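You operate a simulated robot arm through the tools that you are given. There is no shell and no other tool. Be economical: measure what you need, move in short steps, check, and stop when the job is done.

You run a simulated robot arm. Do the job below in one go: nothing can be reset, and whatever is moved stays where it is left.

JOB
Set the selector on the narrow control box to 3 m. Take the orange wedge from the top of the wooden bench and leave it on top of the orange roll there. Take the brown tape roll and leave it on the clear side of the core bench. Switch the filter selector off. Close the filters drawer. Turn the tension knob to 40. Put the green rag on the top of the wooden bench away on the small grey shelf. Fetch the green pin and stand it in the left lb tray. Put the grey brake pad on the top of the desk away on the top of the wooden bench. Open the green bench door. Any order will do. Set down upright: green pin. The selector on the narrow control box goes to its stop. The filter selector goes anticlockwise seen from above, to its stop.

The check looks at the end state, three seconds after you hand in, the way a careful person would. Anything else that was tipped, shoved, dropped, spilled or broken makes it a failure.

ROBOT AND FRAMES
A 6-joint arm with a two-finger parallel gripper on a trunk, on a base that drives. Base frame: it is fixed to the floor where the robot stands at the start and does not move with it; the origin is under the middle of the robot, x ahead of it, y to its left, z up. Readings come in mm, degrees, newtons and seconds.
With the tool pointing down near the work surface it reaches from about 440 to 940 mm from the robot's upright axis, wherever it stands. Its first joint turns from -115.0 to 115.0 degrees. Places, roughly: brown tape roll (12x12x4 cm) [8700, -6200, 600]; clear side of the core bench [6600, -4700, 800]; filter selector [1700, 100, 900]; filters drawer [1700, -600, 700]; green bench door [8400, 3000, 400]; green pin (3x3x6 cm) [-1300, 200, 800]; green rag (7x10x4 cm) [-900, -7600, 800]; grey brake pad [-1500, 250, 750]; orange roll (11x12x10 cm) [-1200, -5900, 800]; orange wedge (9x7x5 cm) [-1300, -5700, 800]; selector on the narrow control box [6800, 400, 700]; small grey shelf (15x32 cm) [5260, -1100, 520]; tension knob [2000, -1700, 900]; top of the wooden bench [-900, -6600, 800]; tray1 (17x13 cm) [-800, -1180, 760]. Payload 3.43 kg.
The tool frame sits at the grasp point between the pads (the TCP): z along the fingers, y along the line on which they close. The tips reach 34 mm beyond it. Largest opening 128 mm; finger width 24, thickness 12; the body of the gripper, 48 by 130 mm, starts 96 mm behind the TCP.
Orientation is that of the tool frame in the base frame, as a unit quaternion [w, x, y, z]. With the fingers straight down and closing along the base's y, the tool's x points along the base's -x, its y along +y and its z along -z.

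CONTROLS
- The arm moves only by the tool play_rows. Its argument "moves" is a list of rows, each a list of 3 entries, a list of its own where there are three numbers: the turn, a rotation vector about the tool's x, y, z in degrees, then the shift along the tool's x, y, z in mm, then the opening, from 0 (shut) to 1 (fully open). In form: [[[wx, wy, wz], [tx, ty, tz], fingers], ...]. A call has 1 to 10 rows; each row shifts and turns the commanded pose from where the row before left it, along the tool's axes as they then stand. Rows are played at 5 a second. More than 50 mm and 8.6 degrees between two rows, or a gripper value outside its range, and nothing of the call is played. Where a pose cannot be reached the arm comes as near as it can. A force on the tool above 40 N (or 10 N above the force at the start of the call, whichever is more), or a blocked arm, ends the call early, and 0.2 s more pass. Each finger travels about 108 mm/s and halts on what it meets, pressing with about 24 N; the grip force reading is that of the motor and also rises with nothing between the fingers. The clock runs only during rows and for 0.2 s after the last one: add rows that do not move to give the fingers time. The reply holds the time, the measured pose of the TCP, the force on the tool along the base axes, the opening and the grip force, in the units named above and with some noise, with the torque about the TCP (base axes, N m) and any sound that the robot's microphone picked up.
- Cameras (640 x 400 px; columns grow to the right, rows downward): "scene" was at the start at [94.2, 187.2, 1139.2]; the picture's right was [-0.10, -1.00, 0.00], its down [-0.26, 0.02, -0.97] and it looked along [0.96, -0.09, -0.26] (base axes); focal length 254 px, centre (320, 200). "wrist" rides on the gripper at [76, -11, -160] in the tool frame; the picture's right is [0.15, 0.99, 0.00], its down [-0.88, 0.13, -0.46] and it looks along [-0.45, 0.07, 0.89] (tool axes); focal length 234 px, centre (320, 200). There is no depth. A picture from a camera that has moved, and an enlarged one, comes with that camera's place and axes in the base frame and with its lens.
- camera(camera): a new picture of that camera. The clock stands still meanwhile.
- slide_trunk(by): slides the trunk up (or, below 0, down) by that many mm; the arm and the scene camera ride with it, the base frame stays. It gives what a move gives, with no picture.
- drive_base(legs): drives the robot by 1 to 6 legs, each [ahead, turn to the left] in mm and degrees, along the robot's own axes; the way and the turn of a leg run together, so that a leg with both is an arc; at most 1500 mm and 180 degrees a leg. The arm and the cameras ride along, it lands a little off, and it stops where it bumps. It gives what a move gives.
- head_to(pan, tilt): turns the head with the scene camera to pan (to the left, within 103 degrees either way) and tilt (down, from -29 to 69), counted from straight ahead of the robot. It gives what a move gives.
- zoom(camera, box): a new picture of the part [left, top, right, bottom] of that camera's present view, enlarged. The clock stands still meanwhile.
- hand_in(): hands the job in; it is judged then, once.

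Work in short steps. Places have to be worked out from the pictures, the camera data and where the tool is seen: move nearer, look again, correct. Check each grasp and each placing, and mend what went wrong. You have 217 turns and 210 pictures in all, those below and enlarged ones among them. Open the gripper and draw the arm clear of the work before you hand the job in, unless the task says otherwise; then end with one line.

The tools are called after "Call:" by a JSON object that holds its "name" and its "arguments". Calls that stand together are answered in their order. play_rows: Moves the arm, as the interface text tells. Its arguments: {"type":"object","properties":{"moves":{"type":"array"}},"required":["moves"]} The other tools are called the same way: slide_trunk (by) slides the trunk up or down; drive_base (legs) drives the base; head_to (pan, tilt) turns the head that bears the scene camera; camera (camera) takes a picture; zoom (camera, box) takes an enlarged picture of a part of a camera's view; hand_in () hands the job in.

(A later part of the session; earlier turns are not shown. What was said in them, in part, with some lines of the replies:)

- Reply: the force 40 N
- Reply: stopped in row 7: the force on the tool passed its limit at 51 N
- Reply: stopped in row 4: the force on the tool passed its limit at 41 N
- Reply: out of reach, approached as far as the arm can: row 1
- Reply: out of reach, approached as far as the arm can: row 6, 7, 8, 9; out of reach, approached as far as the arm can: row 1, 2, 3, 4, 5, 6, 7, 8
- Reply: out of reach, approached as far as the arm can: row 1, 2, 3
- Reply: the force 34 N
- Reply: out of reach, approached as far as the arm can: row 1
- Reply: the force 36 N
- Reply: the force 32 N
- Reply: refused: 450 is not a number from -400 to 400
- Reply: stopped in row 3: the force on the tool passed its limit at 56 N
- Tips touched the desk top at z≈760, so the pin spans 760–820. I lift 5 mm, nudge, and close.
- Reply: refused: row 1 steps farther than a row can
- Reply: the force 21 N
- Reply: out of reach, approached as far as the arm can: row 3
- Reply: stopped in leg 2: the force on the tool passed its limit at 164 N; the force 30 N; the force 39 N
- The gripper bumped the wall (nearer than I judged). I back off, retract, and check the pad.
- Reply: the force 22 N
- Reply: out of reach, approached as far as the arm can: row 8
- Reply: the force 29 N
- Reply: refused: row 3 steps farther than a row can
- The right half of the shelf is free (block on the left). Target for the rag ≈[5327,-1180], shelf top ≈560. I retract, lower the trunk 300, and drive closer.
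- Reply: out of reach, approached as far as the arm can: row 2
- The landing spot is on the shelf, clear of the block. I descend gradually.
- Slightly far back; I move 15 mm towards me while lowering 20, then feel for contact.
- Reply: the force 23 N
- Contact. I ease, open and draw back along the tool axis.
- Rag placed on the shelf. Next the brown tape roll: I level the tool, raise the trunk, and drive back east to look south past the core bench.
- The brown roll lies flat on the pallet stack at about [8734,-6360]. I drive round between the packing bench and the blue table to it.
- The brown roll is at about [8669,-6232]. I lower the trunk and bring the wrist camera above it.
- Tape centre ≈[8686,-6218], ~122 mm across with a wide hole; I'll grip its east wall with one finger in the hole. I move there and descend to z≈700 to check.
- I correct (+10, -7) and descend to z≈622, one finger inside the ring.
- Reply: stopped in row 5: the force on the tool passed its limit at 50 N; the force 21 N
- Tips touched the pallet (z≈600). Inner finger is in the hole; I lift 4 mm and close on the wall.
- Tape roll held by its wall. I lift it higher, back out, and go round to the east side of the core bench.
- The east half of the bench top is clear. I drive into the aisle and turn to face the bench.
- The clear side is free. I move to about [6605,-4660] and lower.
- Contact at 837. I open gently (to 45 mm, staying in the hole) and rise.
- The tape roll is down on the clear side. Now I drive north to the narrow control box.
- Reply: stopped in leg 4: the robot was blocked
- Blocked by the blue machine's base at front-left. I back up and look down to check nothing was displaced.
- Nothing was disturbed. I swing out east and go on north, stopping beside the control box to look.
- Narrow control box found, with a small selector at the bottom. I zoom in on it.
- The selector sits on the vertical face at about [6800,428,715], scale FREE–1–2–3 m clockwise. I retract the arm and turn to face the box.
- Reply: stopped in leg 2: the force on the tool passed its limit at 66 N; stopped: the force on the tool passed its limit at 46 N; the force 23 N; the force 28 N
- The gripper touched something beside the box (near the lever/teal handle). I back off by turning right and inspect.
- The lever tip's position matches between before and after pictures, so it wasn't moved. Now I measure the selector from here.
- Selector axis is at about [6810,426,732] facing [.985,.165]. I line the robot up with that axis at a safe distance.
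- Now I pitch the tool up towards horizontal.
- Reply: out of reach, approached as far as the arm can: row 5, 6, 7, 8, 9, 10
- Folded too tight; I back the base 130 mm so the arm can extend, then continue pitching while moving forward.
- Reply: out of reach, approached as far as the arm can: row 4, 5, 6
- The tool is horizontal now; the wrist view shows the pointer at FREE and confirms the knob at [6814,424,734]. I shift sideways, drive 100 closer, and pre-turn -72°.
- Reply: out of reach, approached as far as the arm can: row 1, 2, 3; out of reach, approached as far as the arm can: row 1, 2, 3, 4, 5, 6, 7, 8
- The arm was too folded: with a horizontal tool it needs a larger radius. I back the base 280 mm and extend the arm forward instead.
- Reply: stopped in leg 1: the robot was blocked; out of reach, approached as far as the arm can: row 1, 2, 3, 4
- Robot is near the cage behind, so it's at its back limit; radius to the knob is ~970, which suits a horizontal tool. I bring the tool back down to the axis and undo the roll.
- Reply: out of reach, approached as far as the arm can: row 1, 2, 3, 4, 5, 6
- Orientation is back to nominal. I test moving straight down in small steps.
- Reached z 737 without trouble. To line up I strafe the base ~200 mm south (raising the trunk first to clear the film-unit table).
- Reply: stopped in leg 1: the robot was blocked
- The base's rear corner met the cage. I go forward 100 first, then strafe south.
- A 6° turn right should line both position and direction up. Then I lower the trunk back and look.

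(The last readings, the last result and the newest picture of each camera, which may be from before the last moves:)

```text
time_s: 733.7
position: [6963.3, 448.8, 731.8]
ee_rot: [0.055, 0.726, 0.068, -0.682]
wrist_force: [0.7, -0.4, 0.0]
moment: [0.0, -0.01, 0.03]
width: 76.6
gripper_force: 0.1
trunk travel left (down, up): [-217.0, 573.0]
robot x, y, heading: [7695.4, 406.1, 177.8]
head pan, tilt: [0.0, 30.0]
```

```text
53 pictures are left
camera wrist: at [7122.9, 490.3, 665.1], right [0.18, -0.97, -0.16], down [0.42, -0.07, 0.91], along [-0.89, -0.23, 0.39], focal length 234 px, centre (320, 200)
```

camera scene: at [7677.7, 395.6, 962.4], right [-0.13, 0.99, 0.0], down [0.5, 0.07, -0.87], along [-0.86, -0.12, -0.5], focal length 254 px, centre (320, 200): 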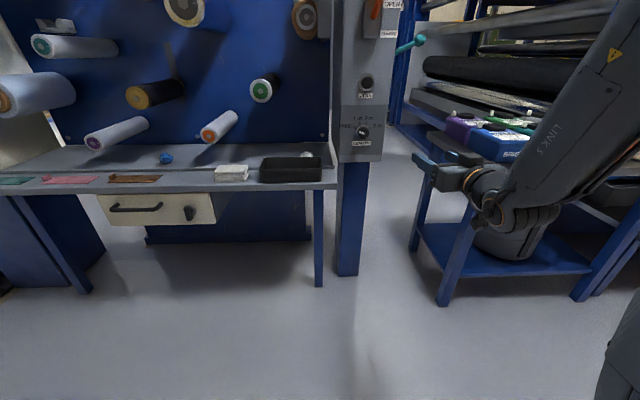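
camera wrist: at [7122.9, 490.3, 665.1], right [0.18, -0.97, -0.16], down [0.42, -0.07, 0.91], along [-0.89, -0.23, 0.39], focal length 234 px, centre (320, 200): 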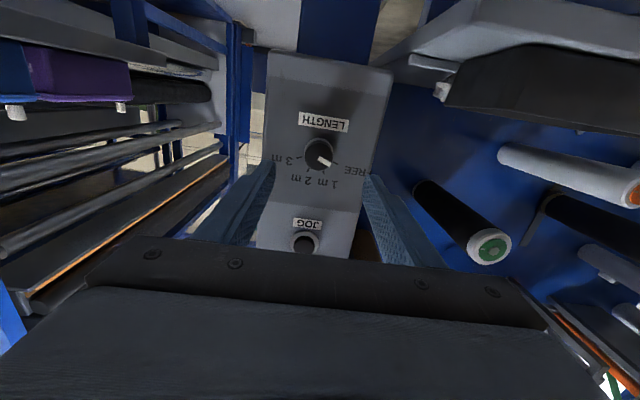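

Knob dead ahead at [6815,424,730]. I level the tool and roll it -72° (9 steps).

Call:
{"name": "play_rows", "arguments": {"moves": [[[0, -3.6, 0], [0, 0, 10], 0.6], [[0, 0, -8], [0, 0, 0], 0.6], [[0, 0, -8], [0, 0, 0], 0.6], [[0, 0, -8], [0, 0, 0], 0.6], [[0, 0, -8], [0, 0, 0], 0.6], [[0, 0, -8], [0, 0, 0], 0.6], [[0, 0, -8], [0, 0, 0], 0.6], [[0, 0, -8], [0, 0, 0], 0.6], [[0, 0, -8], [0, 0, 0], 0.6], [[0, 0, 0], [0, 0, 0], 0.6]]}}

Call:
{"name": "camera", "arguments": {"camera": "wrist"}}

```text
time_s: 735.9
position: [7001.3, 586.5, 1044.5]
ee_rot: [0.314, -0.572, -0.433, 0.622]
wrist_force: [-0.2, 0.3, -0.5]
moment: [0.01, 0.0, 0.0]
width: 76.9
gripper_force: 0.1
out of reach, approached as far as the arm can: row 2, 3, 4, 5, 6, 7, 8, 9
trunk travel left (down, up): [-217.0, 573.0]
robot x, y, heading: [7695.2, 409.8, 177.9]
head pan, tilt: [0.0, 30.0]
```

```text
52 pictures are left
camera wrist: at [7147.2, 687.1, 1024.9], right [0.08, -0.29, -0.95], down [0.59, -0.76, 0.28], along [-0.8, -0.58, 0.11], focal length 234 px, centre (320, 200)
```

wrist: 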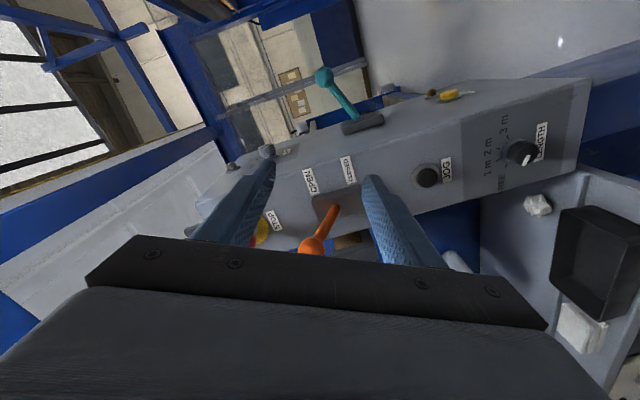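

Negative roll isn't available here, and it swung the arm up near the lever (nothing touched). I back off 60 mm and roll back to nominal.

Call:
{"name": "drive_base", "arguments": {"legs": [[-70, 0]]}}

Call:
{"name": "play_rows", "arguments": {"moves": [[[0, 0, 8], [0, 0, 0], 0.6], [[0, 0, 8], [0, 0, 0], 0.6], [[0, 0, 8], [0, 0, 0], 0.6], [[0, 0, 8], [0, 0, 0], 0.6], [[0, 0, 8], [0, 0, 0], 0.6], [[0, 0, 8], [0, 0, 0], 0.6], [[0, 0, 8], [0, 0, 0], 0.6], [[0, 0, 8], [0, 0, 0], 0.6]]}}

Call:
{"name": "play_rows", "arguments": {"moves": [[[0, 0, 0], [0, 15, 0], 0.6], [[0, 0, 0], [0, 15, 0], 0.6]]}}

```text
time_s: 736.9
position: [7070.4, 582.5, 1044.9]
ee_rot: [0.314, -0.572, -0.432, 0.622]
wrist_force: [0.3, -0.4, 0.2]
moment: [-0.01, 0.01, -0.03]
width: 77.1
gripper_force: 0.1
trunk travel left (down, up): [-217.0, 573.0]
robot x, y, heading: [7765.2, 407.4, 177.7]
head pan, tilt: [0.0, 30.0]
```

```text
time_s: 738.7
position: [7071.1, 583.5, 1045.0]
ee_rot: [0.065, 0.715, 0.063, -0.694]
wrist_force: [0.2, -0.6, -0.2]
moment: [-0.02, 0.0, -0.01]
width: 76.7
gripper_force: 0.0
trunk travel left (down, up): [-217.0, 573.0]
robot x, y, heading: [7763.4, 403.6, 177.6]
head pan, tilt: [0.0, 30.0]
```

```text
time_s: 739.3
position: [7075.3, 553.3, 1044.7]
ee_rot: [0.064, 0.714, 0.063, -0.694]
wrist_force: [0.1, -0.5, -0.5]
moment: [0.0, -0.03, -0.02]
width: 76.5
gripper_force: 0.0
trunk travel left (down, up): [-217.0, 573.0]
robot x, y, heading: [7763.0, 407.3, 178.0]
head pan, tilt: [0.0, 30.0]
```

Lateral motion works at nominal. I move to the axis line and down to z≈732.

Call:
{"name": "play_rows", "arguments": {"moves": [[[0, 0, 0], [0, 42, 0], 0.6], [[0, 0, 0], [0, 42, 0], 0.6], [[0, 0, 0], [48, 0, 0], 0.6], [[0, 0, 0], [48, 0, 0], 0.6], [[0, 0, 0], [48, 0, 0], 0.6], [[0, 0, 0], [48, 0, 0], 0.6], [[0, 0, 0], [48, 0, 0], 0.6], [[0, 0, 0], [48, 0, 0], 0.6], [[0, 0, 0], [24, 0, 0], 0.6]]}}

Call:
{"name": "camera", "arguments": {"camera": "wrist"}}

```text
time_s: 741.3
position: [7065.5, 487.7, 725.4]
ee_rot: [0.064, 0.714, 0.063, -0.694]
wrist_force: [-0.5, -0.4, 1.7]
moment: [-0.01, -0.01, 0.01]
width: 76.8
gripper_force: 0.0
out of reach, approached as far as the arm can: row 1, 2
trunk travel left (down, up): [-217.0, 573.0]
robot x, y, heading: [7767.1, 406.2, 178.1]
head pan, tilt: [0.0, 30.0]
```

```text
51 pictures are left
camera wrist: at [7222.2, 527.7, 652.8], right [0.18, -0.97, -0.14], down [0.45, -0.05, 0.89], along [-0.88, -0.22, 0.43], focal length 234 px, centre (320, 200)
```

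wrist: 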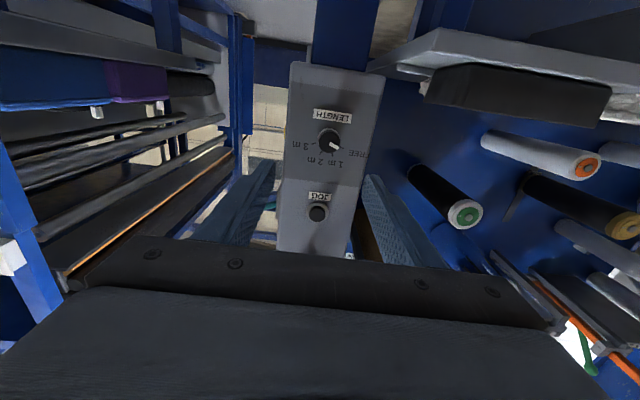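

Call:
{"name": "play_rows", "arguments": {"moves": [[[0, 0, 0], [-13, 12, 15], 0.6], [[0, 0, 0], [0, 12, 30], 0.6], [[0, 0, 0], [0, 0, 40], 0.6], [[0, 0, 0], [0, 0, 0], 0.6]]}}

Call:
{"name": "drive_base", "arguments": {"legs": [[60, 0]]}}

Call:
{"name": "camera", "arguments": {"camera": "wrist"}}

```text
time_s: 742.3
position: [6986.9, 447.4, 739.3]
ee_rot: [0.064, 0.714, 0.063, -0.694]
wrist_force: [0.3, -0.1, -0.3]
moment: [-0.03, 0.0, 0.0]
width: 76.8
gripper_force: 0.2
trunk travel left (down, up): [-217.0, 573.0]
robot x, y, heading: [7764.5, 401.9, 177.9]
head pan, tilt: [0.0, 30.0]
```

```text
time_s: 743.3
position: [6926.7, 450.6, 739.4]
ee_rot: [0.064, 0.713, 0.063, -0.695]
wrist_force: [-1.0, 0.2, -0.5]
moment: [0.0, -0.02, 0.02]
width: 77.0
gripper_force: 0.0
trunk travel left (down, up): [-217.0, 573.0]
robot x, y, heading: [7706.5, 402.9, 177.8]
head pan, tilt: [0.0, 30.0]
```

```text
50 pictures are left
camera wrist: at [7084.5, 490.2, 666.5], right [0.18, -0.97, -0.14], down [0.45, -0.05, 0.89], along [-0.88, -0.23, 0.43], focal length 234 px, centre (320, 200)
```

wrist: 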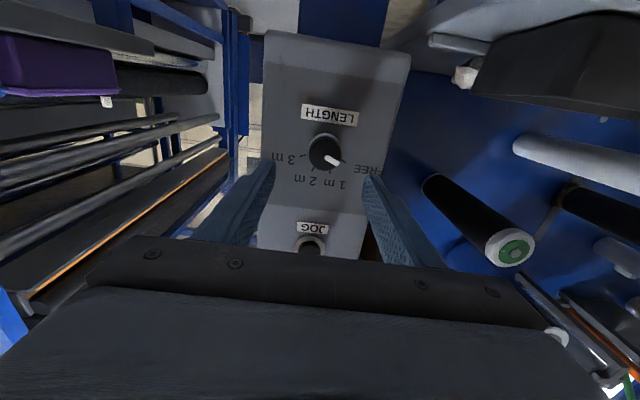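

Aligned. I advance 60 mm, then check before the last 38 mm.

Call:
{"name": "play_rows", "arguments": {"moves": [[[0, 0, 0], [4, 5, 20], 0.6], [[0, 0, 0], [0, 0, 20], 0.6], [[0, 0, 0], [0, 0, 20], 0.6], [[0, 0, 0], [0, 0, 0], 0.6]]}}

Call:
{"name": "camera", "arguments": {"camera": "wrist"}}

```text
time_s: 744.3
position: [6870.5, 435.1, 732.9]
ee_rot: [0.064, 0.714, 0.063, -0.695]
wrist_force: [0.3, 0.8, 1.4]
moment: [-0.01, -0.01, 0.03]
width: 76.7
gripper_force: 0.0
trunk travel left (down, up): [-217.0, 573.0]
robot x, y, heading: [7702.6, 407.7, 177.8]
head pan, tilt: [0.0, 30.0]
```

```text
49 pictures are left
camera wrist: at [7026.6, 475.8, 660.6], right [0.18, -0.97, -0.14], down [0.45, -0.05, 0.89], along [-0.88, -0.23, 0.43], focal length 234 px, centre (320, 200)
```

wrist: 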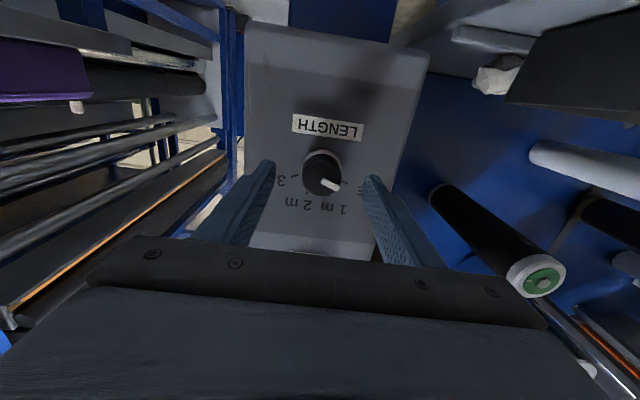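

Call:
{"name": "play_rows", "arguments": {"moves": [[[0, 0, 0], [0, 0, 18], 0.6], [[0, 0, 0], [0, 0, 17], 0.6], [[0, 0, 0], [0, 0, 0], 0.2], [[0, 0, 0], [0, 0, 0], 0.2], [[0, 0, 0], [0, 0, 0], 0.2]]}}

Call:
{"name": "camera", "arguments": {"camera": "wrist"}}

```text
time_s: 745.1
position: [6836.9, 428.8, 733.4]
ee_rot: [0.065, 0.715, 0.064, -0.693]
wrist_force: [18.4, -16.7, 3.6]
moment: [-0.12, 0.09, -0.27]
width: 38.6
gripper_force: 11.1
trunk travel left (down, up): [-217.0, 573.0]
robot x, y, heading: [7710.2, 406.3, 177.9]
head pan, tilt: [0.0, 30.0]
stopped in row 3: the force on the tool passed its limit at 119 N (the readings are from after the stop); the commanded pose is now the measured one
```

```text
48 pictures are left
camera wrist: at [6995.2, 468.7, 660.7], right [0.18, -0.97, -0.14], down [0.45, -0.05, 0.89], along [-0.88, -0.23, 0.42], focal length 234 px, centre (320, 200)
```

wrist: 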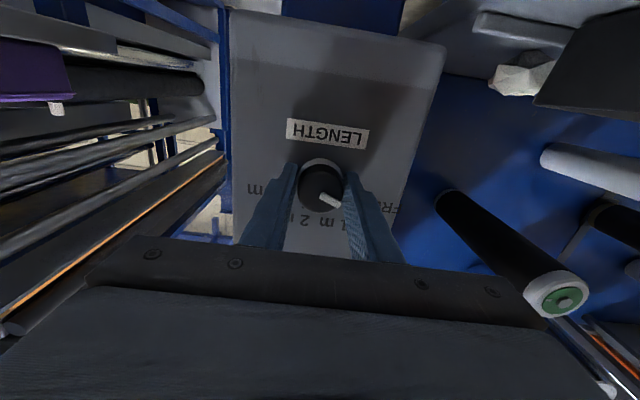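

Gripping the knob. I relieve the side load and turn clockwise in steps.

Call:
{"name": "play_rows", "arguments": {"moves": [[[0, 0, 0], [0, 2, -1], 0.2], [[0, 0, 0], [0, 0, 0], 0.15]]}}

Call:
{"name": "play_rows", "arguments": {"moves": [[[0, 0, 7], [0, 0, 0], 0.15], [[0, 0, 7], [0, 0, 0], 0.15], [[0, 0, 7], [0, 0, 0], 0.15], [[0, 0, 7], [0, 0, 0], 0.15], [[0, 0, 7], [0, 0, 0], 0.15], [[0, 0, 7], [0, 0, 0], 0.15], [[0, 0, 7], [0, 0, 0], 0.15]]}}

Call:
{"name": "camera", "arguments": {"camera": "wrist"}}

```text
time_s: 745.7
position: [6837.6, 427.9, 734.6]
ee_rot: [0.063, 0.715, 0.062, -0.694]
wrist_force: [7.5, -40.3, 4.2]
moment: [0.07, -0.12, 0.02]
width: 36.8
gripper_force: 45.2
trunk travel left (down, up): [-217.0, 573.0]
robot x, y, heading: [7707.0, 406.8, 178.1]
head pan, tilt: [0.0, 30.0]
```

```text
time_s: 747.3
position: [6838.1, 430.7, 737.1]
ee_rot: [0.346, 0.674, -0.24, -0.607]
wrist_force: [1.6, -34.6, 17.8]
moment: [0.06, 0.5, 1.19]
width: 39.8
gripper_force: 18.0
trunk travel left (down, up): [-217.0, 573.0]
robot x, y, heading: [7704.4, 409.0, 178.0]
head pan, tilt: [0.0, 30.0]
```

```text
47 pictures are left
camera wrist: at [7005.3, 409.8, 681.2], right [0.12, -0.75, 0.65], down [0.33, 0.65, 0.68], along [-0.94, 0.14, 0.32], focal length 234 px, centre (320, 200)
```

wrist: 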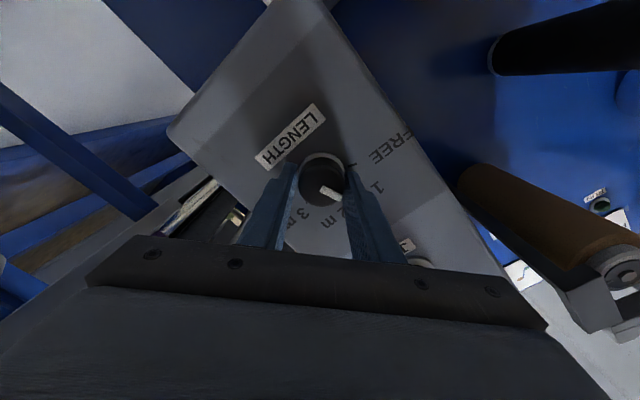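

The knob follows (49° so far). I continue 28° more with a small recentring.

Call:
{"name": "play_rows", "arguments": {"moves": [[[0, 0, 5], [0, 3, 0], 0.15], [[0, 0, 7], [0, 0, 0], 0.15], [[0, 0, 7], [0, 0, 0], 0.15], [[0, 0, 7], [0, 0, 0], 0.15]]}}

Call:
{"name": "camera", "arguments": {"camera": "wrist"}}

```text
time_s: 748.3
position: [6837.8, 431.9, 736.1]
ee_rot: [0.472, 0.602, -0.389, -0.514]
wrist_force: [-12.5, 3.2, 19.3]
moment: [-0.23, 1.0, 0.91]
width: 37.4
gripper_force: 44.7
trunk travel left (down, up): [-217.0, 573.0]
robot x, y, heading: [7704.9, 405.9, 178.0]
head pan, tilt: [0.0, 30.0]
```

```text
46 pictures are left
camera wrist: at [7008.0, 389.6, 709.5], right [0.04, -0.39, 0.92], down [0.3, 0.88, 0.36], along [-0.95, 0.26, 0.15], focal length 234 px, centre (320, 200)
```

wrist: 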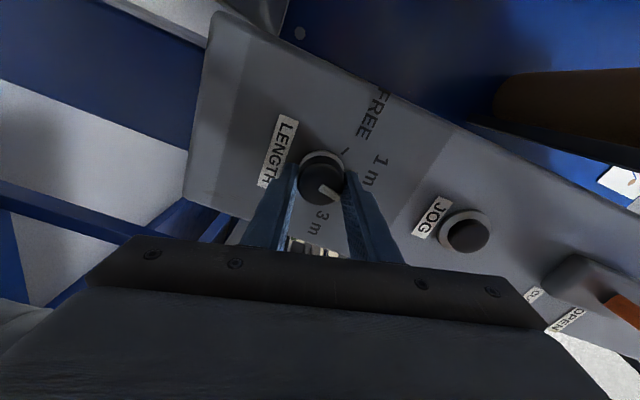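

Clearance remains good, so I keep turning in the same grip.

Call:
{"name": "play_rows", "arguments": {"moves": [[[0, 0, 7], [0, 0, 0], 0.15], [[0, 0, 7], [0, 0, 0], 0.15], [[0, 0, 7], [0, 0, 0], 0.15], [[0, 0, 7], [0, 0, 0], 0.15], [[0, 0, 7], [0, 0, 0], 0.15]]}}

Call:
{"name": "camera", "arguments": {"camera": "wrist"}}

```text
time_s: 749.5
position: [6838.2, 431.4, 734.8]
ee_rot: [0.603, 0.458, -0.553, -0.346]
wrist_force: [-7.3, 33.5, 8.4]
moment: [-0.24, 1.04, -0.51]
width: 37.3
gripper_force: 44.9
trunk travel left (down, up): [-217.0, 573.0]
robot x, y, heading: [7702.8, 404.2, 177.6]
head pan, tilt: [0.0, 30.0]
```

```text
45 pictures are left
camera wrist: at [7007.9, 384.9, 753.8], right [-0.07, 0.2, 0.98], down [0.31, 0.94, -0.17], along [-0.95, 0.29, -0.12], focal length 234 px, centre (320, 200)
```

wrist: 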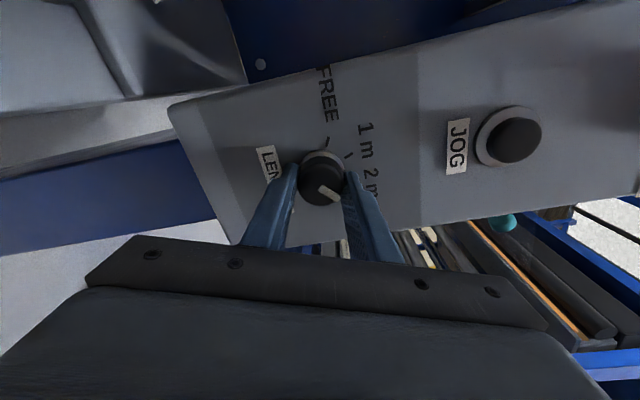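

Call:
{"name": "play_rows", "arguments": {"moves": [[[0, 0, 7], [0, -2, 0], 0.15], [[0, 0, 7], [0, 0, 0], 0.15], [[0, 0, 7], [0, 0, 0], 0.15], [[0, 0, 7], [0, 0, 0], 0.15], [[0, 0, 7], [0, 0, 0], 0.15], [[0, 0, 7], [0, 0, 0], 0.15]]}}

Call:
{"name": "camera", "arguments": {"camera": "wrist"}}

```text
time_s: 750.9
position: [6837.0, 428.8, 733.9]
ee_rot: [0.689, 0.231, -0.679, -0.107]
wrist_force: [-8.6, 7.3, 22.7]
moment: [0.13, 1.57, -0.82]
width: 37.6
gripper_force: 44.9
trunk travel left (down, up): [-217.0, 573.0]
robot x, y, heading: [7704.8, 408.9, 177.8]
head pan, tilt: [0.0, 30.0]
```

```text
44 pictures are left
camera wrist: at [7001.9, 411.9, 799.0], right [-0.16, 0.79, 0.59], down [0.38, 0.6, -0.71], along [-0.91, 0.11, -0.39], focal length 234 px, centre (320, 200)
```

wrist: 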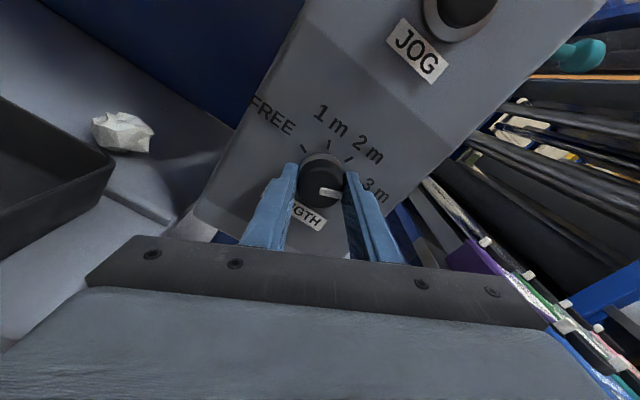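

The pointer now points at 3 m and the fingers slipped on it - the stop. I release, back off and check.

Call:
{"name": "play_rows", "arguments": {"moves": [[[0, 0, 0], [0, 0, 0], 0.4], [[0, 0, 0], [0, 0, 0], 0.6], [[0, 0, 0], [0, 0, 0], 0.6], [[0, 0, 0], [0, 0, -35], 0.6], [[0, 0, 0], [0, 0, -35], 0.6]]}}

Call:
{"name": "zoom", "arguments": {"camera": "wrist", "box": [220, 80, 420, 240]}}

```text
time_s: 752.1
position: [6907.4, 438.7, 737.1]
ee_rot: [0.688, 0.231, -0.679, -0.107]
wrist_force: [0.5, -0.2, 0.6]
moment: [-0.02, -0.02, 0.02]
width: 76.9
gripper_force: 0.0
trunk travel left (down, up): [-217.0, 573.0]
robot x, y, heading: [7703.1, 410.5, 177.8]
head pan, tilt: [0.0, 30.0]
```

```text
2.50 times, centred on (320, 160) of wrist
camera zoom: at [7070.4, 422.3, 802.5], right [-0.16, 0.79, 0.59], down [0.38, 0.6, -0.71], along [-0.91, 0.11, -0.4], focal length 585 px, centre (320, 300)
```

zoom: 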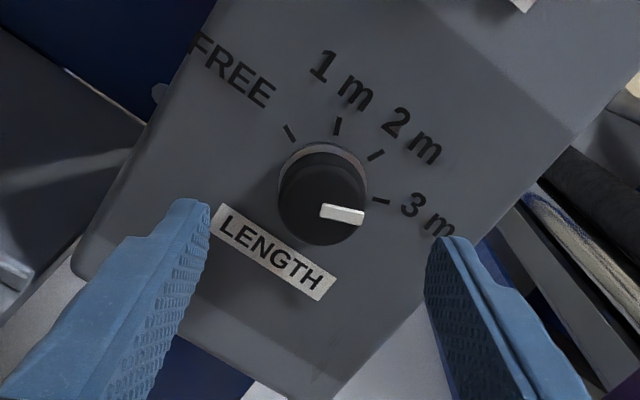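

Selector is at 3 m on its stop. For the door handle (vertical bar) the horizontal tool is useful, so I only roll it back, retreat and raise.

Call:
{"name": "play_rows", "arguments": {"moves": [[[0, 0, -8.4], [0, 0, -9], 0.6], [[0, 0, -8.4], [0, 0, -9], 0.6], [[0, 0, -8.4], [0, 0, -9], 0.6], [[0, 0, -8.4], [0, 0, -9], 0.6], [[0, 0, -8.4], [0, 0, -9], 0.6], [[0, 0, -8.4], [0, 0, 0], 0.6], [[0, 0, -8.4], [0, 0, 0], 0.6], [[0, 0, -8.4], [0, 0, 0], 0.6], [[0, 0, -8.4], [0, 0, 0], 0.6], [[0, 0, -8.4], [0, 0, 0], 0.6]]}}

Call:
{"name": "play_rows", "arguments": {"moves": [[[0, 0, -8.4], [0, 0, 0], 0.6], [[0, 0, -8.4], [0, 0, 0], 0.6], [[0, 0, -8.4], [0, 0, 0], 0.6], [[0, 0, -8.4], [0, 0, 0], 0.6], [[0, 0, -8.4], [0, 0, 0], 0.6], [[0, 0, -8.4], [0, 0, 0], 0.6], [[0, 0, -8.4], [0, 0, 0], 0.6]]}}

Call:
{"name": "drive_base", "arguments": {"legs": [[-70, 0]]}}

Call:
{"name": "slide_trunk", "arguments": {"by": 250}}

```text
time_s: 754.3
position: [6950.9, 447.3, 737.2]
ee_rot: [0.439, 0.627, -0.349, -0.541]
wrist_force: [-0.8, 0.7, 0.1]
moment: [0.0, 0.02, 0.0]
width: 76.6
gripper_force: 0.1
trunk travel left (down, up): [-217.0, 573.0]
robot x, y, heading: [7706.2, 405.0, 177.7]
head pan, tilt: [0.0, 30.0]
```

```text
time_s: 755.9
position: [6950.8, 448.6, 737.6]
ee_rot: [0.118, 0.718, 0.004, -0.686]
wrist_force: [-0.2, 0.1, 0.2]
moment: [0.03, -0.01, 0.0]
width: 77.0
gripper_force: 0.2
trunk travel left (down, up): [-217.0, 573.0]
robot x, y, heading: [7706.0, 409.0, 177.9]
head pan, tilt: [0.0, 30.0]
```

```text
time_s: 756.9
position: [7020.6, 445.5, 736.8]
ee_rot: [0.12, 0.718, 0.004, -0.686]
wrist_force: [-1.0, 0.2, 0.3]
moment: [0.02, -0.02, 0.01]
width: 76.7
gripper_force: 0.0
trunk travel left (down, up): [-217.0, 573.0]
robot x, y, heading: [7776.8, 406.8, 177.7]
head pan, tilt: [0.0, 30.0]
```

```text
time_s: 759.5
position: [7021.6, 444.9, 986.0]
ee_rot: [0.118, 0.717, 0.004, -0.687]
wrist_force: [-0.5, -0.4, 1.1]
moment: [-0.01, 0.0, 0.0]
width: 77.2
gripper_force: 0.1
trunk travel left (down, up): [-467.0, 323.0]
robot x, y, heading: [7773.8, 407.4, 177.5]
head pan, tilt: [0.0, 30.0]
```

Next, the door. I go forward a little to free the rear, turn north and drive to stand before the green bench.

Call:
{"name": "drive_base", "arguments": {"legs": [[90, 0], [0, -80], [1500, 0], [1030, 0]]}}

Call:
{"name": "head_to", "arguments": {"pan": -80, "tilt": 25}}

Call:
{"name": "camera", "arguments": {"camera": "scene"}}

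```text
time_s: 775.9
position: [7322.1, 3644.3, 987.5]
ee_rot: [0.355, -0.549, 0.462, 0.599]
wrist_force: [-0.4, 0.2, 0.0]
moment: [-0.03, 0.01, 0.01]
width: 76.5
gripper_force: 0.2
trunk travel left (down, up): [-467.0, 323.0]
robot x, y, heading: [7409.7, 2893.1, 96.7]
head pan, tilt: [0.0, 30.0]
```

```text
time_s: 777.4
position: [7321.3, 3644.9, 985.8]
ee_rot: [0.355, -0.549, 0.462, 0.599]
wrist_force: [-0.1, -0.3, 0.1]
moment: [0.03, 0.01, 0.03]
width: 76.6
gripper_force: 0.1
trunk travel left (down, up): [-467.0, 323.0]
robot x, y, heading: [7405.1, 2893.9, 97.2]
head pan, tilt: [-80.0, 25.0]
```

```text
42 pictures are left
camera scene: at [7301.2, 2874.6, 1215.3], right [0.29, -0.96, 0.0], down [-0.4, -0.12, -0.91], along [0.87, 0.26, -0.42], focal length 254 px, centre (320, 200)
```

scene: 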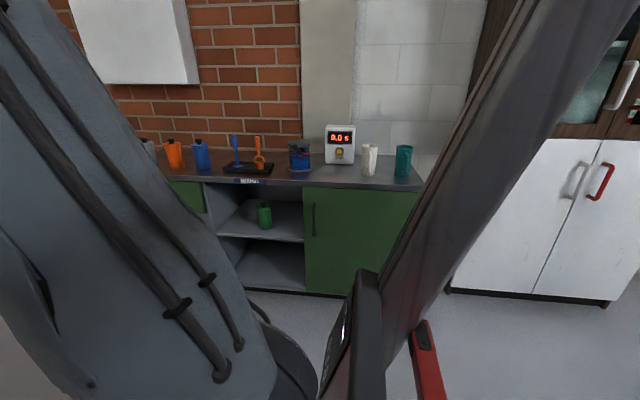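

Door: handle (vertical bar) ≈[8340,3221,595], hinge at its south edge ≈[8447,2754]. I position the robot for gripping the bar and lower the trunk.

Call:
{"name": "drive_base", "arguments": {"legs": [[0, -31.6], [180, 0], [0, -55.6]]}}

Call:
{"name": "slide_trunk", "arguments": {"by": -385}}

Call:
{"name": "camera", "arguments": {"camera": "wrist"}}

Call:
{"name": "head_to", "arguments": {"pan": 0, "tilt": 15}}

Call:
{"name": "camera", "arguments": {"camera": "scene"}}

```text
time_s: 782.9
position: [8227.2, 3159.1, 986.1]
ee_rot: [0.672, -0.071, 0.714, 0.183]
wrist_force: [-0.4, -0.3, -0.9]
moment: [-0.02, -0.02, -0.01]
width: 76.9
gripper_force: 0.1
trunk travel left (down, up): [-467.0, 323.0]
robot x, y, heading: [7473.9, 3052.1, 8.7]
head pan, tilt: [-80.0, 25.0]
```

```text
time_s: 786.6
position: [8226.6, 3157.5, 601.7]
ee_rot: [0.672, -0.07, 0.714, 0.182]
wrist_force: [0.5, -0.3, -0.2]
moment: [-0.02, 0.0, -0.02]
width: 76.6
gripper_force: 0.0
trunk travel left (down, up): [-82.0, 708.0]
robot x, y, heading: [7478.5, 3056.0, 8.8]
head pan, tilt: [-80.0, 25.0]
```

```text
41 pictures are left
camera wrist: at [8075.1, 3100.9, 528.6], right [-0.36, 0.93, 0.02], down [-0.39, -0.17, 0.9], along [0.85, 0.31, 0.43], focal length 234 px, centre (320, 200)
```

wrist: 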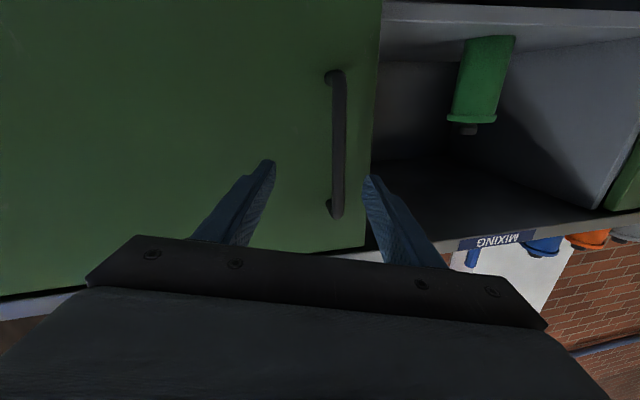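

```text
time_s: 788.2
position: [8227.0, 3157.6, 601.8]
ee_rot: [0.672, -0.072, 0.714, 0.184]
wrist_force: [-0.7, -0.1, -0.7]
moment: [0.0, 0.0, 0.02]
width: 77.1
gripper_force: 0.0
trunk travel left (down, up): [-82.0, 708.0]
robot x, y, heading: [7478.8, 3054.7, 8.5]
head pan, tilt: [0.0, 15.0]
```

```text
40 pictures are left
camera scene: at [7623.3, 3273.4, 846.5], right [0.15, -0.99, 0.0], down [-0.26, -0.04, -0.97], along [0.96, 0.14, -0.26], focal length 254 px, centre (320, 200)
```

scene: 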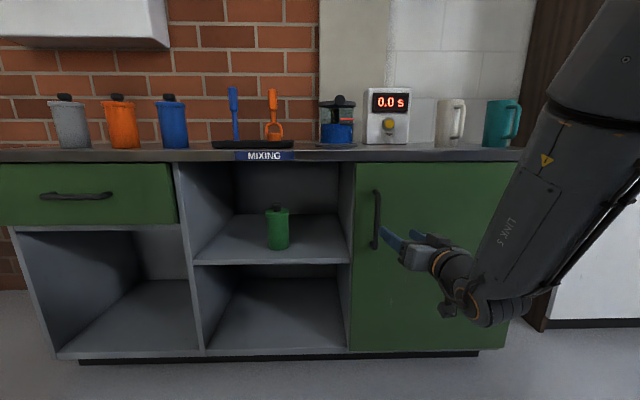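

Handle bar triangulates to [8323,3215,596]. I shift sideways 19 mm and advance onto it.

Call:
{"name": "play_rows", "arguments": {"moves": [[[0, 0, 0], [3, 19, 20], 0.6], [[0, 0, 0], [0, 0, 30], 0.6], [[0, 0, 0], [0, 0, 25], 0.6], [[0, 0, 0], [0, 0, 0], 0.6]]}}

Call:
{"name": "camera", "arguments": {"camera": "wrist"}}

```text
time_s: 789.2
position: [8290.3, 3201.8, 600.5]
ee_rot: [0.672, -0.072, 0.714, 0.183]
wrist_force: [-0.6, -0.6, -0.6]
moment: [0.0, 0.0, 0.01]
width: 76.7
gripper_force: 0.2
trunk travel left (down, up): [-82.0, 708.0]
robot x, y, heading: [7475.6, 3054.7, 8.7]
head pan, tilt: [0.0, 15.0]
```

```text
39 pictures are left
camera wrist: at [8139.6, 3144.9, 526.9], right [-0.36, 0.93, 0.02], down [-0.39, -0.17, 0.9], along [0.85, 0.31, 0.43], focal length 234 px, centre (320, 200)
```

wrist: 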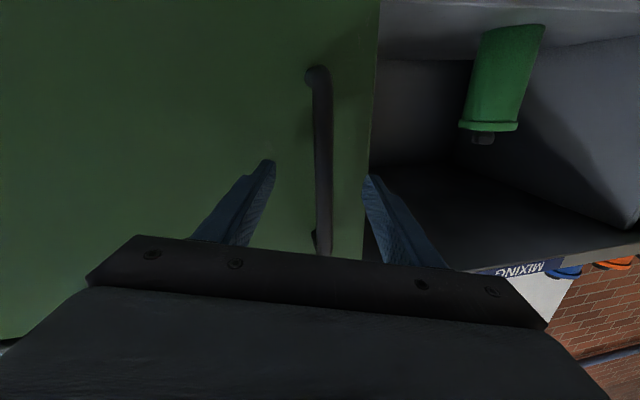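

Bar is centred between the fingers. Advance 22 mm and close.

Call:
{"name": "play_rows", "arguments": {"moves": [[[0, 0, 0], [0, 0, 12], 0.6], [[0, 0, 0], [0, 0, 10], 0.6], [[0, 0, 0], [0, 0, 0], 0.2], [[0, 0, 0], [0, 0, 0], 0.0], [[0, 0, 0], [0, 0, 0], 0.0]]}}

Call:
{"name": "camera", "arguments": {"camera": "wrist"}}

```text
time_s: 790.4
position: [8310.2, 3212.8, 599.5]
ee_rot: [0.672, -0.073, 0.714, 0.183]
wrist_force: [-6.4, 21.0, 2.8]
moment: [-1.06, -0.33, 0.07]
width: 19.6
gripper_force: 44.8
trunk travel left (down, up): [-82.0, 708.0]
robot x, y, heading: [7476.1, 3054.6, 8.7]
head pan, tilt: [0.0, 15.0]
```

```text
38 pictures are left
camera wrist: at [8159.2, 3154.6, 526.7], right [-0.36, 0.93, 0.02], down [-0.39, -0.17, 0.9], along [0.84, 0.32, 0.43], focal length 234 px, centre (320, 200)
```

wrist: 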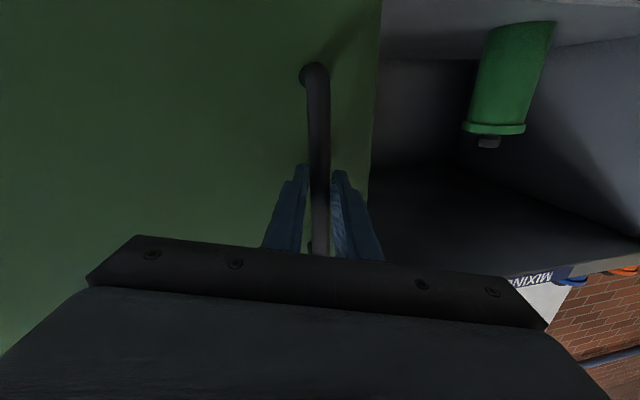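

Gripped. I pull the door along its arc about 15° in small steps.

Call:
{"name": "play_rows", "arguments": {"moves": [[[0, 0, 0], [0, 1, -20], 0], [[0, 0, 0], [0, 1, -20], 0], [[0, 0, 0], [0, -1, -21], 0], [[0, 0, 0], [0, -1, -21], 0], [[0, 0, 0], [0, -2, -21], 0], [[0, 0, 0], [0, -2, -20], 0]]}}

Call:
{"name": "camera", "arguments": {"camera": "scene"}}

```text
time_s: 791.5
position: [8229.2, 3181.5, 599.7]
ee_rot: [0.671, -0.074, 0.715, 0.184]
wrist_force: [-3.7, 6.3, 0.5]
moment: [-1.31, 0.15, 0.0]
width: 19.6
gripper_force: 44.3
out of reach, approached as far as the arm can: row 5
trunk travel left (down, up): [-82.0, 708.0]
robot x, y, heading: [7478.6, 3056.8, 8.3]
head pan, tilt: [0.0, 15.0]
stopped in row 5: the force on the tool passed its limit at 41 N (the readings are from after the stop); the commanded pose is now the measured one
```

```text
37 pictures are left
camera scene: at [7622.2, 3274.4, 846.6], right [0.15, -0.99, 0.0], down [-0.26, -0.04, -0.97], along [0.95, 0.15, -0.26], focal length 254 px, centre (320, 200)
```

scene: 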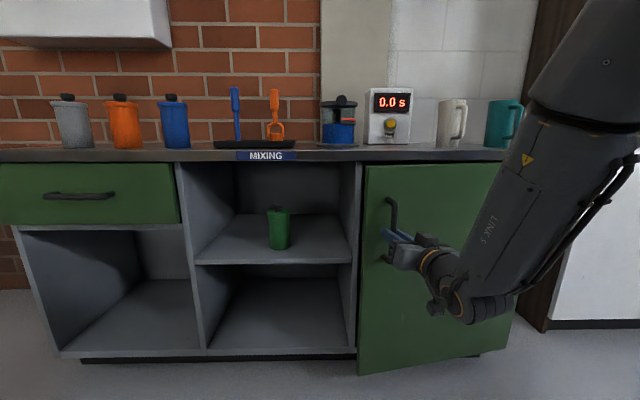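

Door opens (≈10°). The arm is at its near limit, so I continue by backing the base on a slight arc.

Call:
{"name": "drive_base", "arguments": {"legs": [[-50, -1.5], [-50, -1.8], [-45, -2]]}}

Call:
{"name": "camera", "arguments": {"camera": "scene"}}

```text
time_s: 793.6
position: [8096.5, 3089.2, 599.8]
ee_rot: [0.679, -0.035, 0.718, 0.148]
wrist_force: [1.2, -1.3, -2.8]
moment: [-1.13, -0.45, 0.03]
width: 19.8
gripper_force: 45.0
trunk travel left (down, up): [-82.0, 708.0]
robot x, y, heading: [7334.2, 3039.0, 3.0]
head pan, tilt: [0.0, 15.0]
stopped in leg 3: the force on the tool passed its limit at 43 N (the readings are from after the stop); the commanded pose is now the measured one
```

```text
36 pictures are left
camera scene: at [7499.8, 3242.6, 846.6], right [0.05, -1.0, 0.0], down [-0.26, -0.01, -0.97], along [0.96, 0.05, -0.26], focal length 254 px, centre (320, 200)
```

scene: 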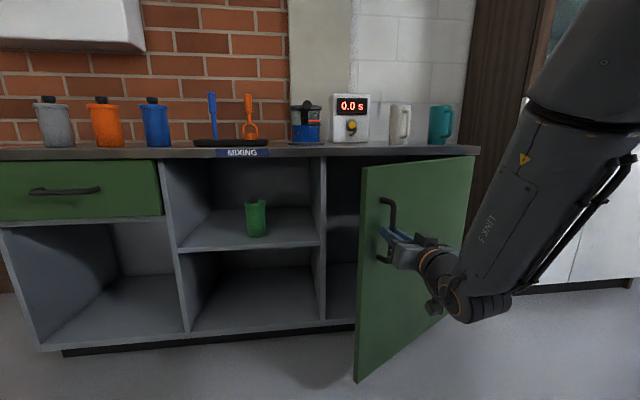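

Door ≈30° open. Pivoting further in the grip isn't possible, so I release, back off, and will push the door from its inside edge.

Call:
{"name": "play_rows", "arguments": {"moves": [[[0, 0, 0], [0, 0, 0], 0.5], [[0, 0, 0], [0, 0, 0], 0.6], [[0, 0, 0], [0, 0, 0], 0.6]]}}

Call:
{"name": "drive_base", "arguments": {"legs": [[-80, 0]]}}

Call:
{"name": "play_rows", "arguments": {"moves": [[[0, 0, 0], [0, 0, 0], 0.2], [[0, 0, 0], [0, 0, 0], 0.0], [[0, 0, 0], [0, 0, 0], 0.0]]}}

Call:
{"name": "drive_base", "arguments": {"legs": [[0, 12]]}}

Call:
{"name": "camera", "arguments": {"camera": "scene"}}

```text
time_s: 794.4
position: [8094.8, 3089.7, 599.7]
ee_rot: [0.68, -0.035, 0.718, 0.148]
wrist_force: [-0.5, -0.1, 0.3]
moment: [0.02, 0.02, -0.04]
width: 76.6
gripper_force: 0.0
trunk travel left (down, up): [-82.0, 708.0]
robot x, y, heading: [7330.1, 3035.7, 3.0]
head pan, tilt: [0.0, 15.0]
```

```text
time_s: 795.5
position: [8017.0, 3085.0, 601.0]
ee_rot: [0.679, -0.035, 0.718, 0.149]
wrist_force: [0.2, 0.1, 1.1]
moment: [0.03, 0.0, 0.01]
width: 77.0
gripper_force: 0.1
trunk travel left (down, up): [-82.0, 708.0]
robot x, y, heading: [7255.3, 3034.0, 2.8]
head pan, tilt: [0.0, 15.0]
```

```text
time_s: 796.3
position: [8016.6, 3083.6, 600.1]
ee_rot: [0.68, -0.035, 0.718, 0.148]
wrist_force: [0.2, 0.2, 0.0]
moment: [0.0, -0.02, 0.01]
width: 0.1
gripper_force: 24.2
trunk travel left (down, up): [-82.0, 708.0]
robot x, y, heading: [7254.4, 3039.6, 3.0]
head pan, tilt: [0.0, 15.0]
```

```text
time_s: 797.5
position: [7989.3, 3244.3, 600.8]
ee_rot: [0.66, -0.111, 0.71, 0.22]
wrist_force: [0.7, 0.3, -0.6]
moment: [0.02, 0.0, -0.02]
width: 0.0
gripper_force: 23.9
trunk travel left (down, up): [-82.0, 708.0]
robot x, y, heading: [7253.9, 3033.2, 15.2]
head pan, tilt: [0.0, 15.0]
```

```text
35 pictures are left
camera scene: at [7373.5, 3269.0, 846.5], right [0.26, -0.97, 0.0], down [-0.25, -0.07, -0.97], along [0.93, 0.25, -0.26], focal length 254 px, centre (320, 200)
```

scene: 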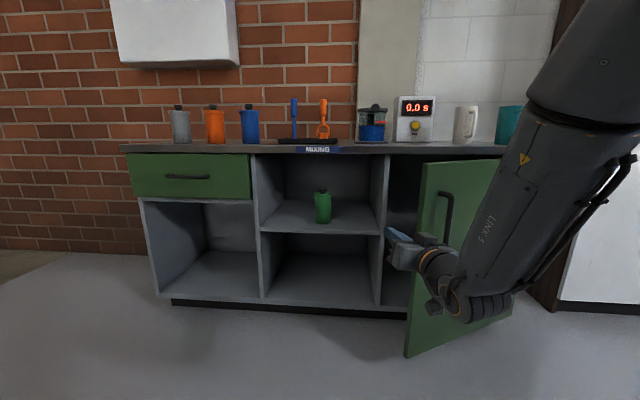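

Call:
{"name": "drive_base", "arguments": {"legs": [[115, 0]]}}

Call:
{"name": "drive_base", "arguments": {"legs": [[0, -4]]}}

Call:
{"name": "camera", "arguments": {"camera": "scene"}}

```text
time_s: 798.7
position: [8099.1, 3275.8, 599.7]
ee_rot: [0.66, -0.111, 0.71, 0.22]
wrist_force: [-0.1, 0.0, 0.3]
moment: [0.0, -0.01, -0.03]
width: 0.0
gripper_force: 24.1
trunk travel left (down, up): [-82.0, 708.0]
robot x, y, heading: [7363.9, 3066.1, 15.2]
head pan, tilt: [0.0, 15.0]
```

```text
time_s: 799.5
position: [8113.0, 3225.2, 600.4]
ee_rot: [0.667, -0.087, 0.713, 0.197]
wrist_force: [-0.2, 0.0, 0.0]
moment: [-0.02, -0.02, 0.0]
width: 0.0
gripper_force: 23.7
trunk travel left (down, up): [-82.0, 708.0]
robot x, y, heading: [7366.3, 3061.9, 11.1]
head pan, tilt: [0.0, 15.0]
```

```text
34 pictures are left
camera scene: at [7500.1, 3290.5, 846.5], right [0.2, -0.98, 0.0], down [-0.25, -0.05, -0.97], along [0.95, 0.19, -0.26], focal length 254 px, centre (320, 200)
```

scene: 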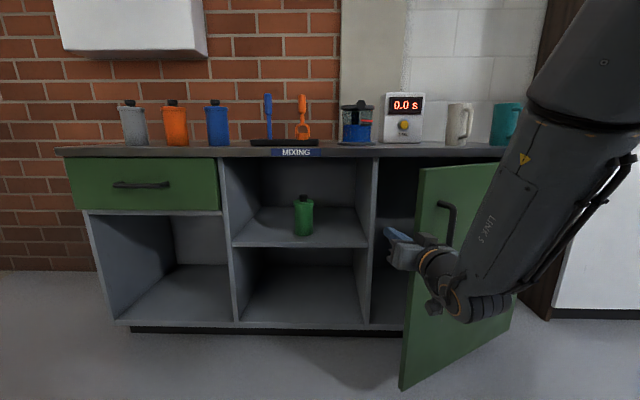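

The finger is north of the door's free edge. I turn right while backing, to push the door open.

Call:
{"name": "drive_base", "arguments": {"legs": [[0, -3], [-55, -5], [-55, -6]]}}

Call:
{"name": "camera", "arguments": {"camera": "scene"}}

```text
time_s: 800.5
position: [8116.7, 3193.0, 600.2]
ee_rot: [0.671, -0.075, 0.715, 0.185]
wrist_force: [-0.6, -0.3, 0.5]
moment: [-0.01, -0.03, -0.04]
width: 0.1
gripper_force: 24.4
trunk travel left (down, up): [-82.0, 708.0]
robot x, y, heading: [7364.9, 3063.4, 8.5]
head pan, tilt: [0.0, 15.0]
stopped in leg 1: the force on the tool passed its limit at 45 N (the readings are from after the stop); the commanded pose is now the measured one
```

```text
33 pictures are left
camera scene: at [7510.5, 3283.8, 846.5], right [0.15, -0.99, 0.0], down [-0.26, -0.04, -0.97], along [0.96, 0.14, -0.26], focal length 254 px, centre (320, 200)
```

scene: 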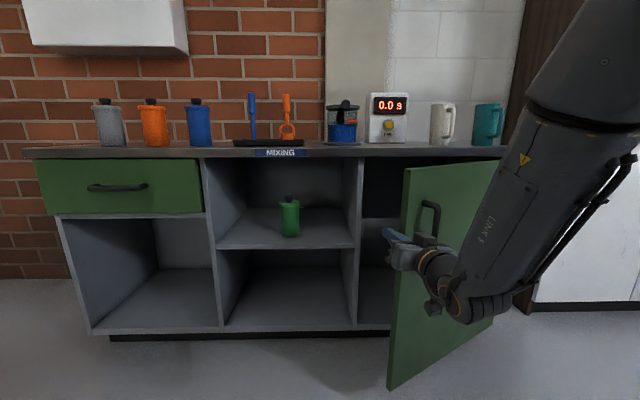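

First contact tripped the force stop; the door edge now rests on the finger. I continue in smaller steps.

Call:
{"name": "drive_base", "arguments": {"legs": [[-15, -2], [-20, -2], [-20, -2], [-20, -2], [-20, -2]]}}

Call:
{"name": "camera", "arguments": {"camera": "scene"}}

```text
time_s: 801.3
position: [8106.1, 3186.4, 599.1]
ee_rot: [0.671, -0.076, 0.714, 0.182]
wrist_force: [-2.3, 1.5, -0.2]
moment: [-0.04, -0.01, -0.02]
width: 0.0
gripper_force: 24.2
trunk travel left (down, up): [-82.0, 708.0]
robot x, y, heading: [7356.2, 3062.6, 7.7]
head pan, tilt: [0.0, 15.0]
stopped in leg 1: the force on the tool passed its limit at 55 N (the readings are from after the stop); the commanded pose is now the measured one
```

```text
32 pictures are left
camera scene: at [7504.5, 3280.9, 846.5], right [0.14, -0.99, 0.0], down [-0.26, -0.04, -0.97], along [0.96, 0.13, -0.26], focal length 254 px, centre (320, 200)
```

scene: 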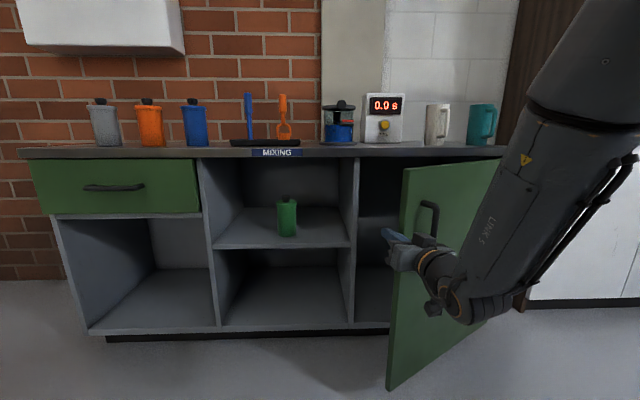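

The contact direction jams towards the hinge. I retreat and come from the north-west so that the finger pushes along the opening direction.

Call:
{"name": "drive_base", "arguments": {"legs": [[-150, 0], [0, 74], [498, 0], [0, -104]]}}

Call:
{"name": "camera", "arguments": {"camera": "scene"}}

```text
time_s: 812.7
position: [7995.2, 3283.9, 599.8]
ee_rot: [0.695, 0.097, 0.712, 0.018]
wrist_force: [-0.2, -1.1, 0.5]
moment: [-0.04, -0.02, -0.04]
width: 0.1
gripper_force: 23.9
trunk travel left (down, up): [-82.0, 708.0]
robot x, y, heading: [7274.1, 3526.1, -19.9]
head pan, tilt: [0.0, 15.0]
```

```text
31 pictures are left
camera scene: at [7504.5, 3648.4, 846.5], right [-0.34, -0.94, 0.0], down [-0.24, 0.09, -0.97], along [0.91, -0.33, -0.26], focal length 254 px, centre (320, 200)
```

scene: 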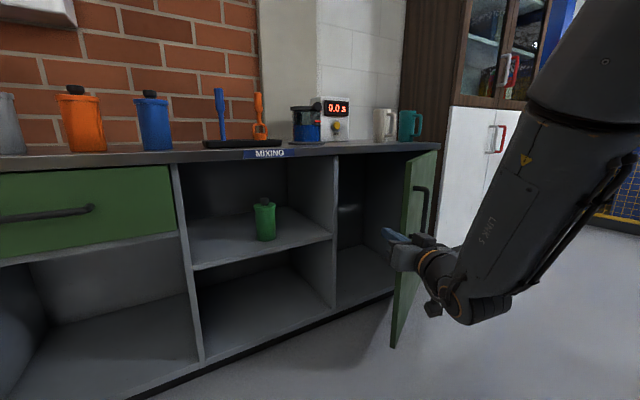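

Call:
{"name": "drive_base", "arguments": {"legs": [[165, 0], [0, -5]]}}

Call:
{"name": "drive_base", "arguments": {"legs": [[-10, -4], [-10, -4], [-15, -4], [-15, -4]]}}

Call:
{"name": "camera", "arguments": {"camera": "scene"}}

```text
time_s: 814.6
position: [8125.0, 3168.1, 599.2]
ee_rot: [0.695, 0.127, 0.707, -0.011]
wrist_force: [0.1, -0.8, -0.1]
moment: [0.01, -0.03, 0.01]
width: 0.0
gripper_force: 24.2
trunk travel left (down, up): [-82.0, 708.0]
robot x, y, heading: [7431.1, 3472.7, -24.6]
head pan, tilt: [0.0, 15.0]
```

```text
time_s: 816.9
position: [7972.4, 3012.8, 599.1]
ee_rot: [0.686, 0.227, 0.682, -0.11]
wrist_force: [-0.4, -0.4, 0.2]
moment: [-0.02, 0.01, 0.03]
width: 0.1
gripper_force: 24.2
trunk travel left (down, up): [-82.0, 708.0]
robot x, y, heading: [7381.1, 3496.8, -40.8]
head pan, tilt: [0.0, 15.0]
```

```text
30 pictures are left
camera scene: at [7646.2, 3528.5, 846.5], right [-0.66, -0.76, 0.0], down [-0.2, 0.17, -0.97], along [0.73, -0.63, -0.26], focal length 254 px, centre (320, 200)
```

scene: 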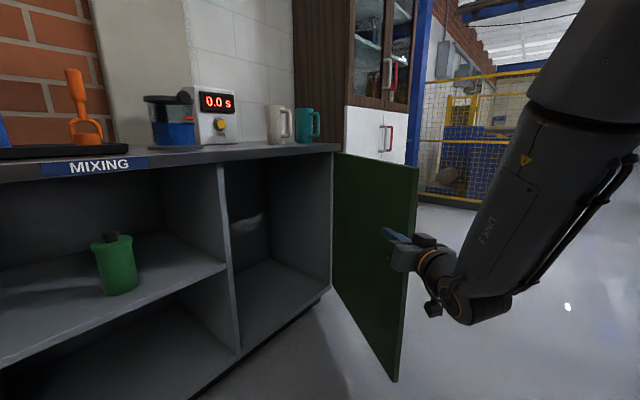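

Door now ≈60° open. I push on further.

Call:
{"name": "drive_base", "arguments": {"legs": [[0, -5], [-5, -4], [-5, -4], [0, -4]]}}

Call:
{"name": "camera", "arguments": {"camera": "scene"}}

```text
time_s: 819.1
position: [7797.7, 2867.9, 599.7]
ee_rot: [0.663, 0.325, 0.641, -0.211]
wrist_force: [-0.8, -0.1, -0.4]
moment: [0.03, 0.0, 0.0]
width: 0.0
gripper_force: 24.1
trunk travel left (down, up): [-82.0, 708.0]
robot x, y, heading: [7379.5, 3501.3, -58.1]
head pan, tilt: [0.0, 15.0]
```

```text
29 pictures are left
camera scene: at [7637.6, 3458.0, 846.5], right [-0.85, -0.53, 0.0], down [-0.14, 0.22, -0.97], along [0.51, -0.82, -0.26], focal length 254 px, centre (320, 200)
```

scene: 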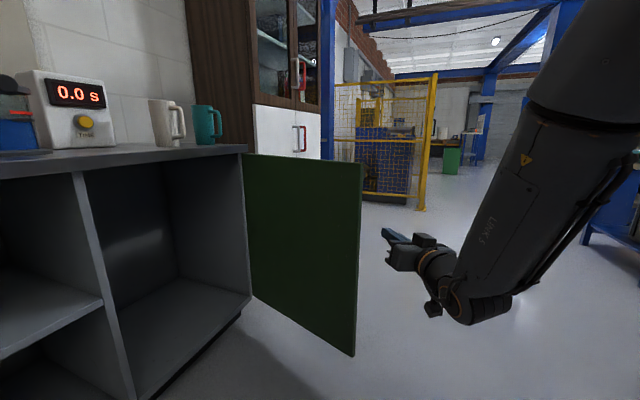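

Door is ≈78° open. One more nudge from deeper inside to bring it past 90°.

Call:
{"name": "drive_base", "arguments": {"legs": [[0, 15], [240, 0], [0, -4], [0, -4], [0, -4]]}}

Call:
{"name": "camera", "arguments": {"camera": "scene"}}

```text
time_s: 823.1
position: [8003.3, 2722.3, 600.4]
ee_rot: [0.667, 0.311, 0.648, -0.196]
wrist_force: [0.6, -0.7, 0.2]
moment: [-0.01, -0.04, -0.04]
width: 0.0
gripper_force: 23.9
trunk travel left (down, up): [-82.0, 708.0]
robot x, y, heading: [7555.8, 3335.5, -55.3]
head pan, tilt: [0.0, 15.0]
```

```text
28 pictures are left
camera scene: at [7816.0, 3303.3, 846.5], right [-0.82, -0.57, 0.0], down [-0.15, 0.21, -0.97], along [0.55, -0.8, -0.26], focal length 254 px, centre (320, 200)
```

scene: 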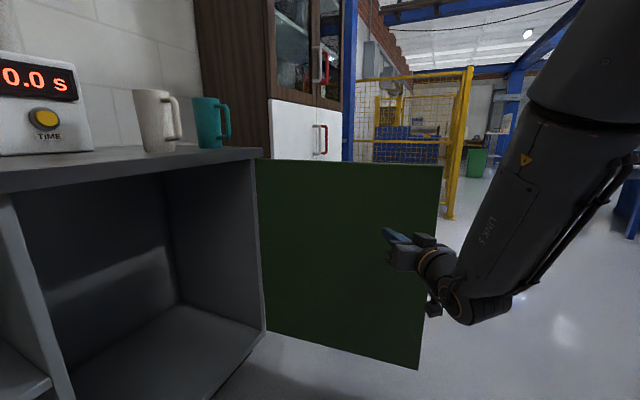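

Door is past 90° open. I back away, open the gripper, and check once more.

Call:
{"name": "drive_base", "arguments": {"legs": [[0, 6], [-350, 0]]}}

Call:
{"name": "play_rows", "arguments": {"moves": [[[0, 0, 0], [0, 0, 0], 0.5], [[0, 0, 0], [0, 0, 0], 1.0], [[0, 0, 0], [0, 0, 0], 1.0]]}}

Call:
{"name": "camera", "arguments": {"camera": "scene"}}

```text
time_s: 826.0
position: [7838.8, 3041.8, 599.7]
ee_rot: [0.677, 0.273, 0.664, -0.158]
wrist_force: [0.1, 0.2, 0.9]
moment: [0.04, 0.01, 0.0]
width: 0.0
gripper_force: 24.6
trunk travel left (down, up): [-82.0, 708.0]
robot x, y, heading: [7325.6, 3600.0, -49.1]
head pan, tilt: [0.0, 15.0]
```

```text
time_s: 826.8
position: [7837.8, 3043.5, 599.0]
ee_rot: [0.677, 0.274, 0.664, -0.159]
wrist_force: [-0.7, -0.4, 0.0]
moment: [0.03, -0.03, 0.0]
width: 128.0
gripper_force: 0.1
trunk travel left (down, up): [-82.0, 708.0]
robot x, y, heading: [7325.4, 3600.9, -49.4]
head pan, tilt: [0.0, 15.0]
```

```text
27 pictures are left
camera scene: at [7587.7, 3599.2, 846.5], right [-0.76, -0.66, 0.0], down [-0.17, 0.2, -0.97], along [0.63, -0.73, -0.26], focal length 254 px, centre (320, 200)
```

scene: 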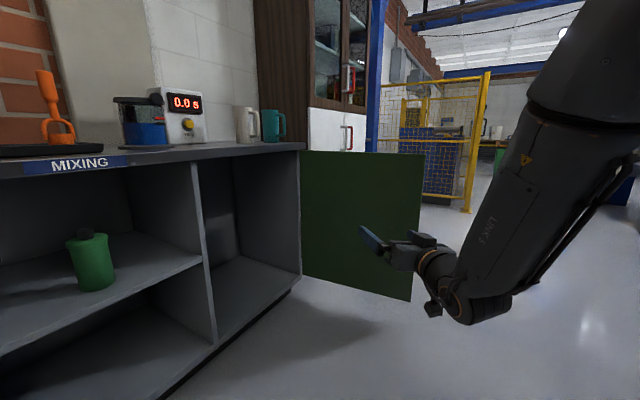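

All ten parts have been done and checked as they went; the door stands wide open and the arm is clear with the gripper open. I hand the job in.

Call:
{"name": "hand_in", "arguments": {}}

```text
The job is handed in.
```

I finished all ten parts and handed the job in. I checked each one at the time by picture or force reading, but did not look back at the earlier ones before handing in. Along the way the gripper bumped a wall, a control-box lever and the door edge, and the base bumped the plug table and the cage; I saw nothing moved or damaged.
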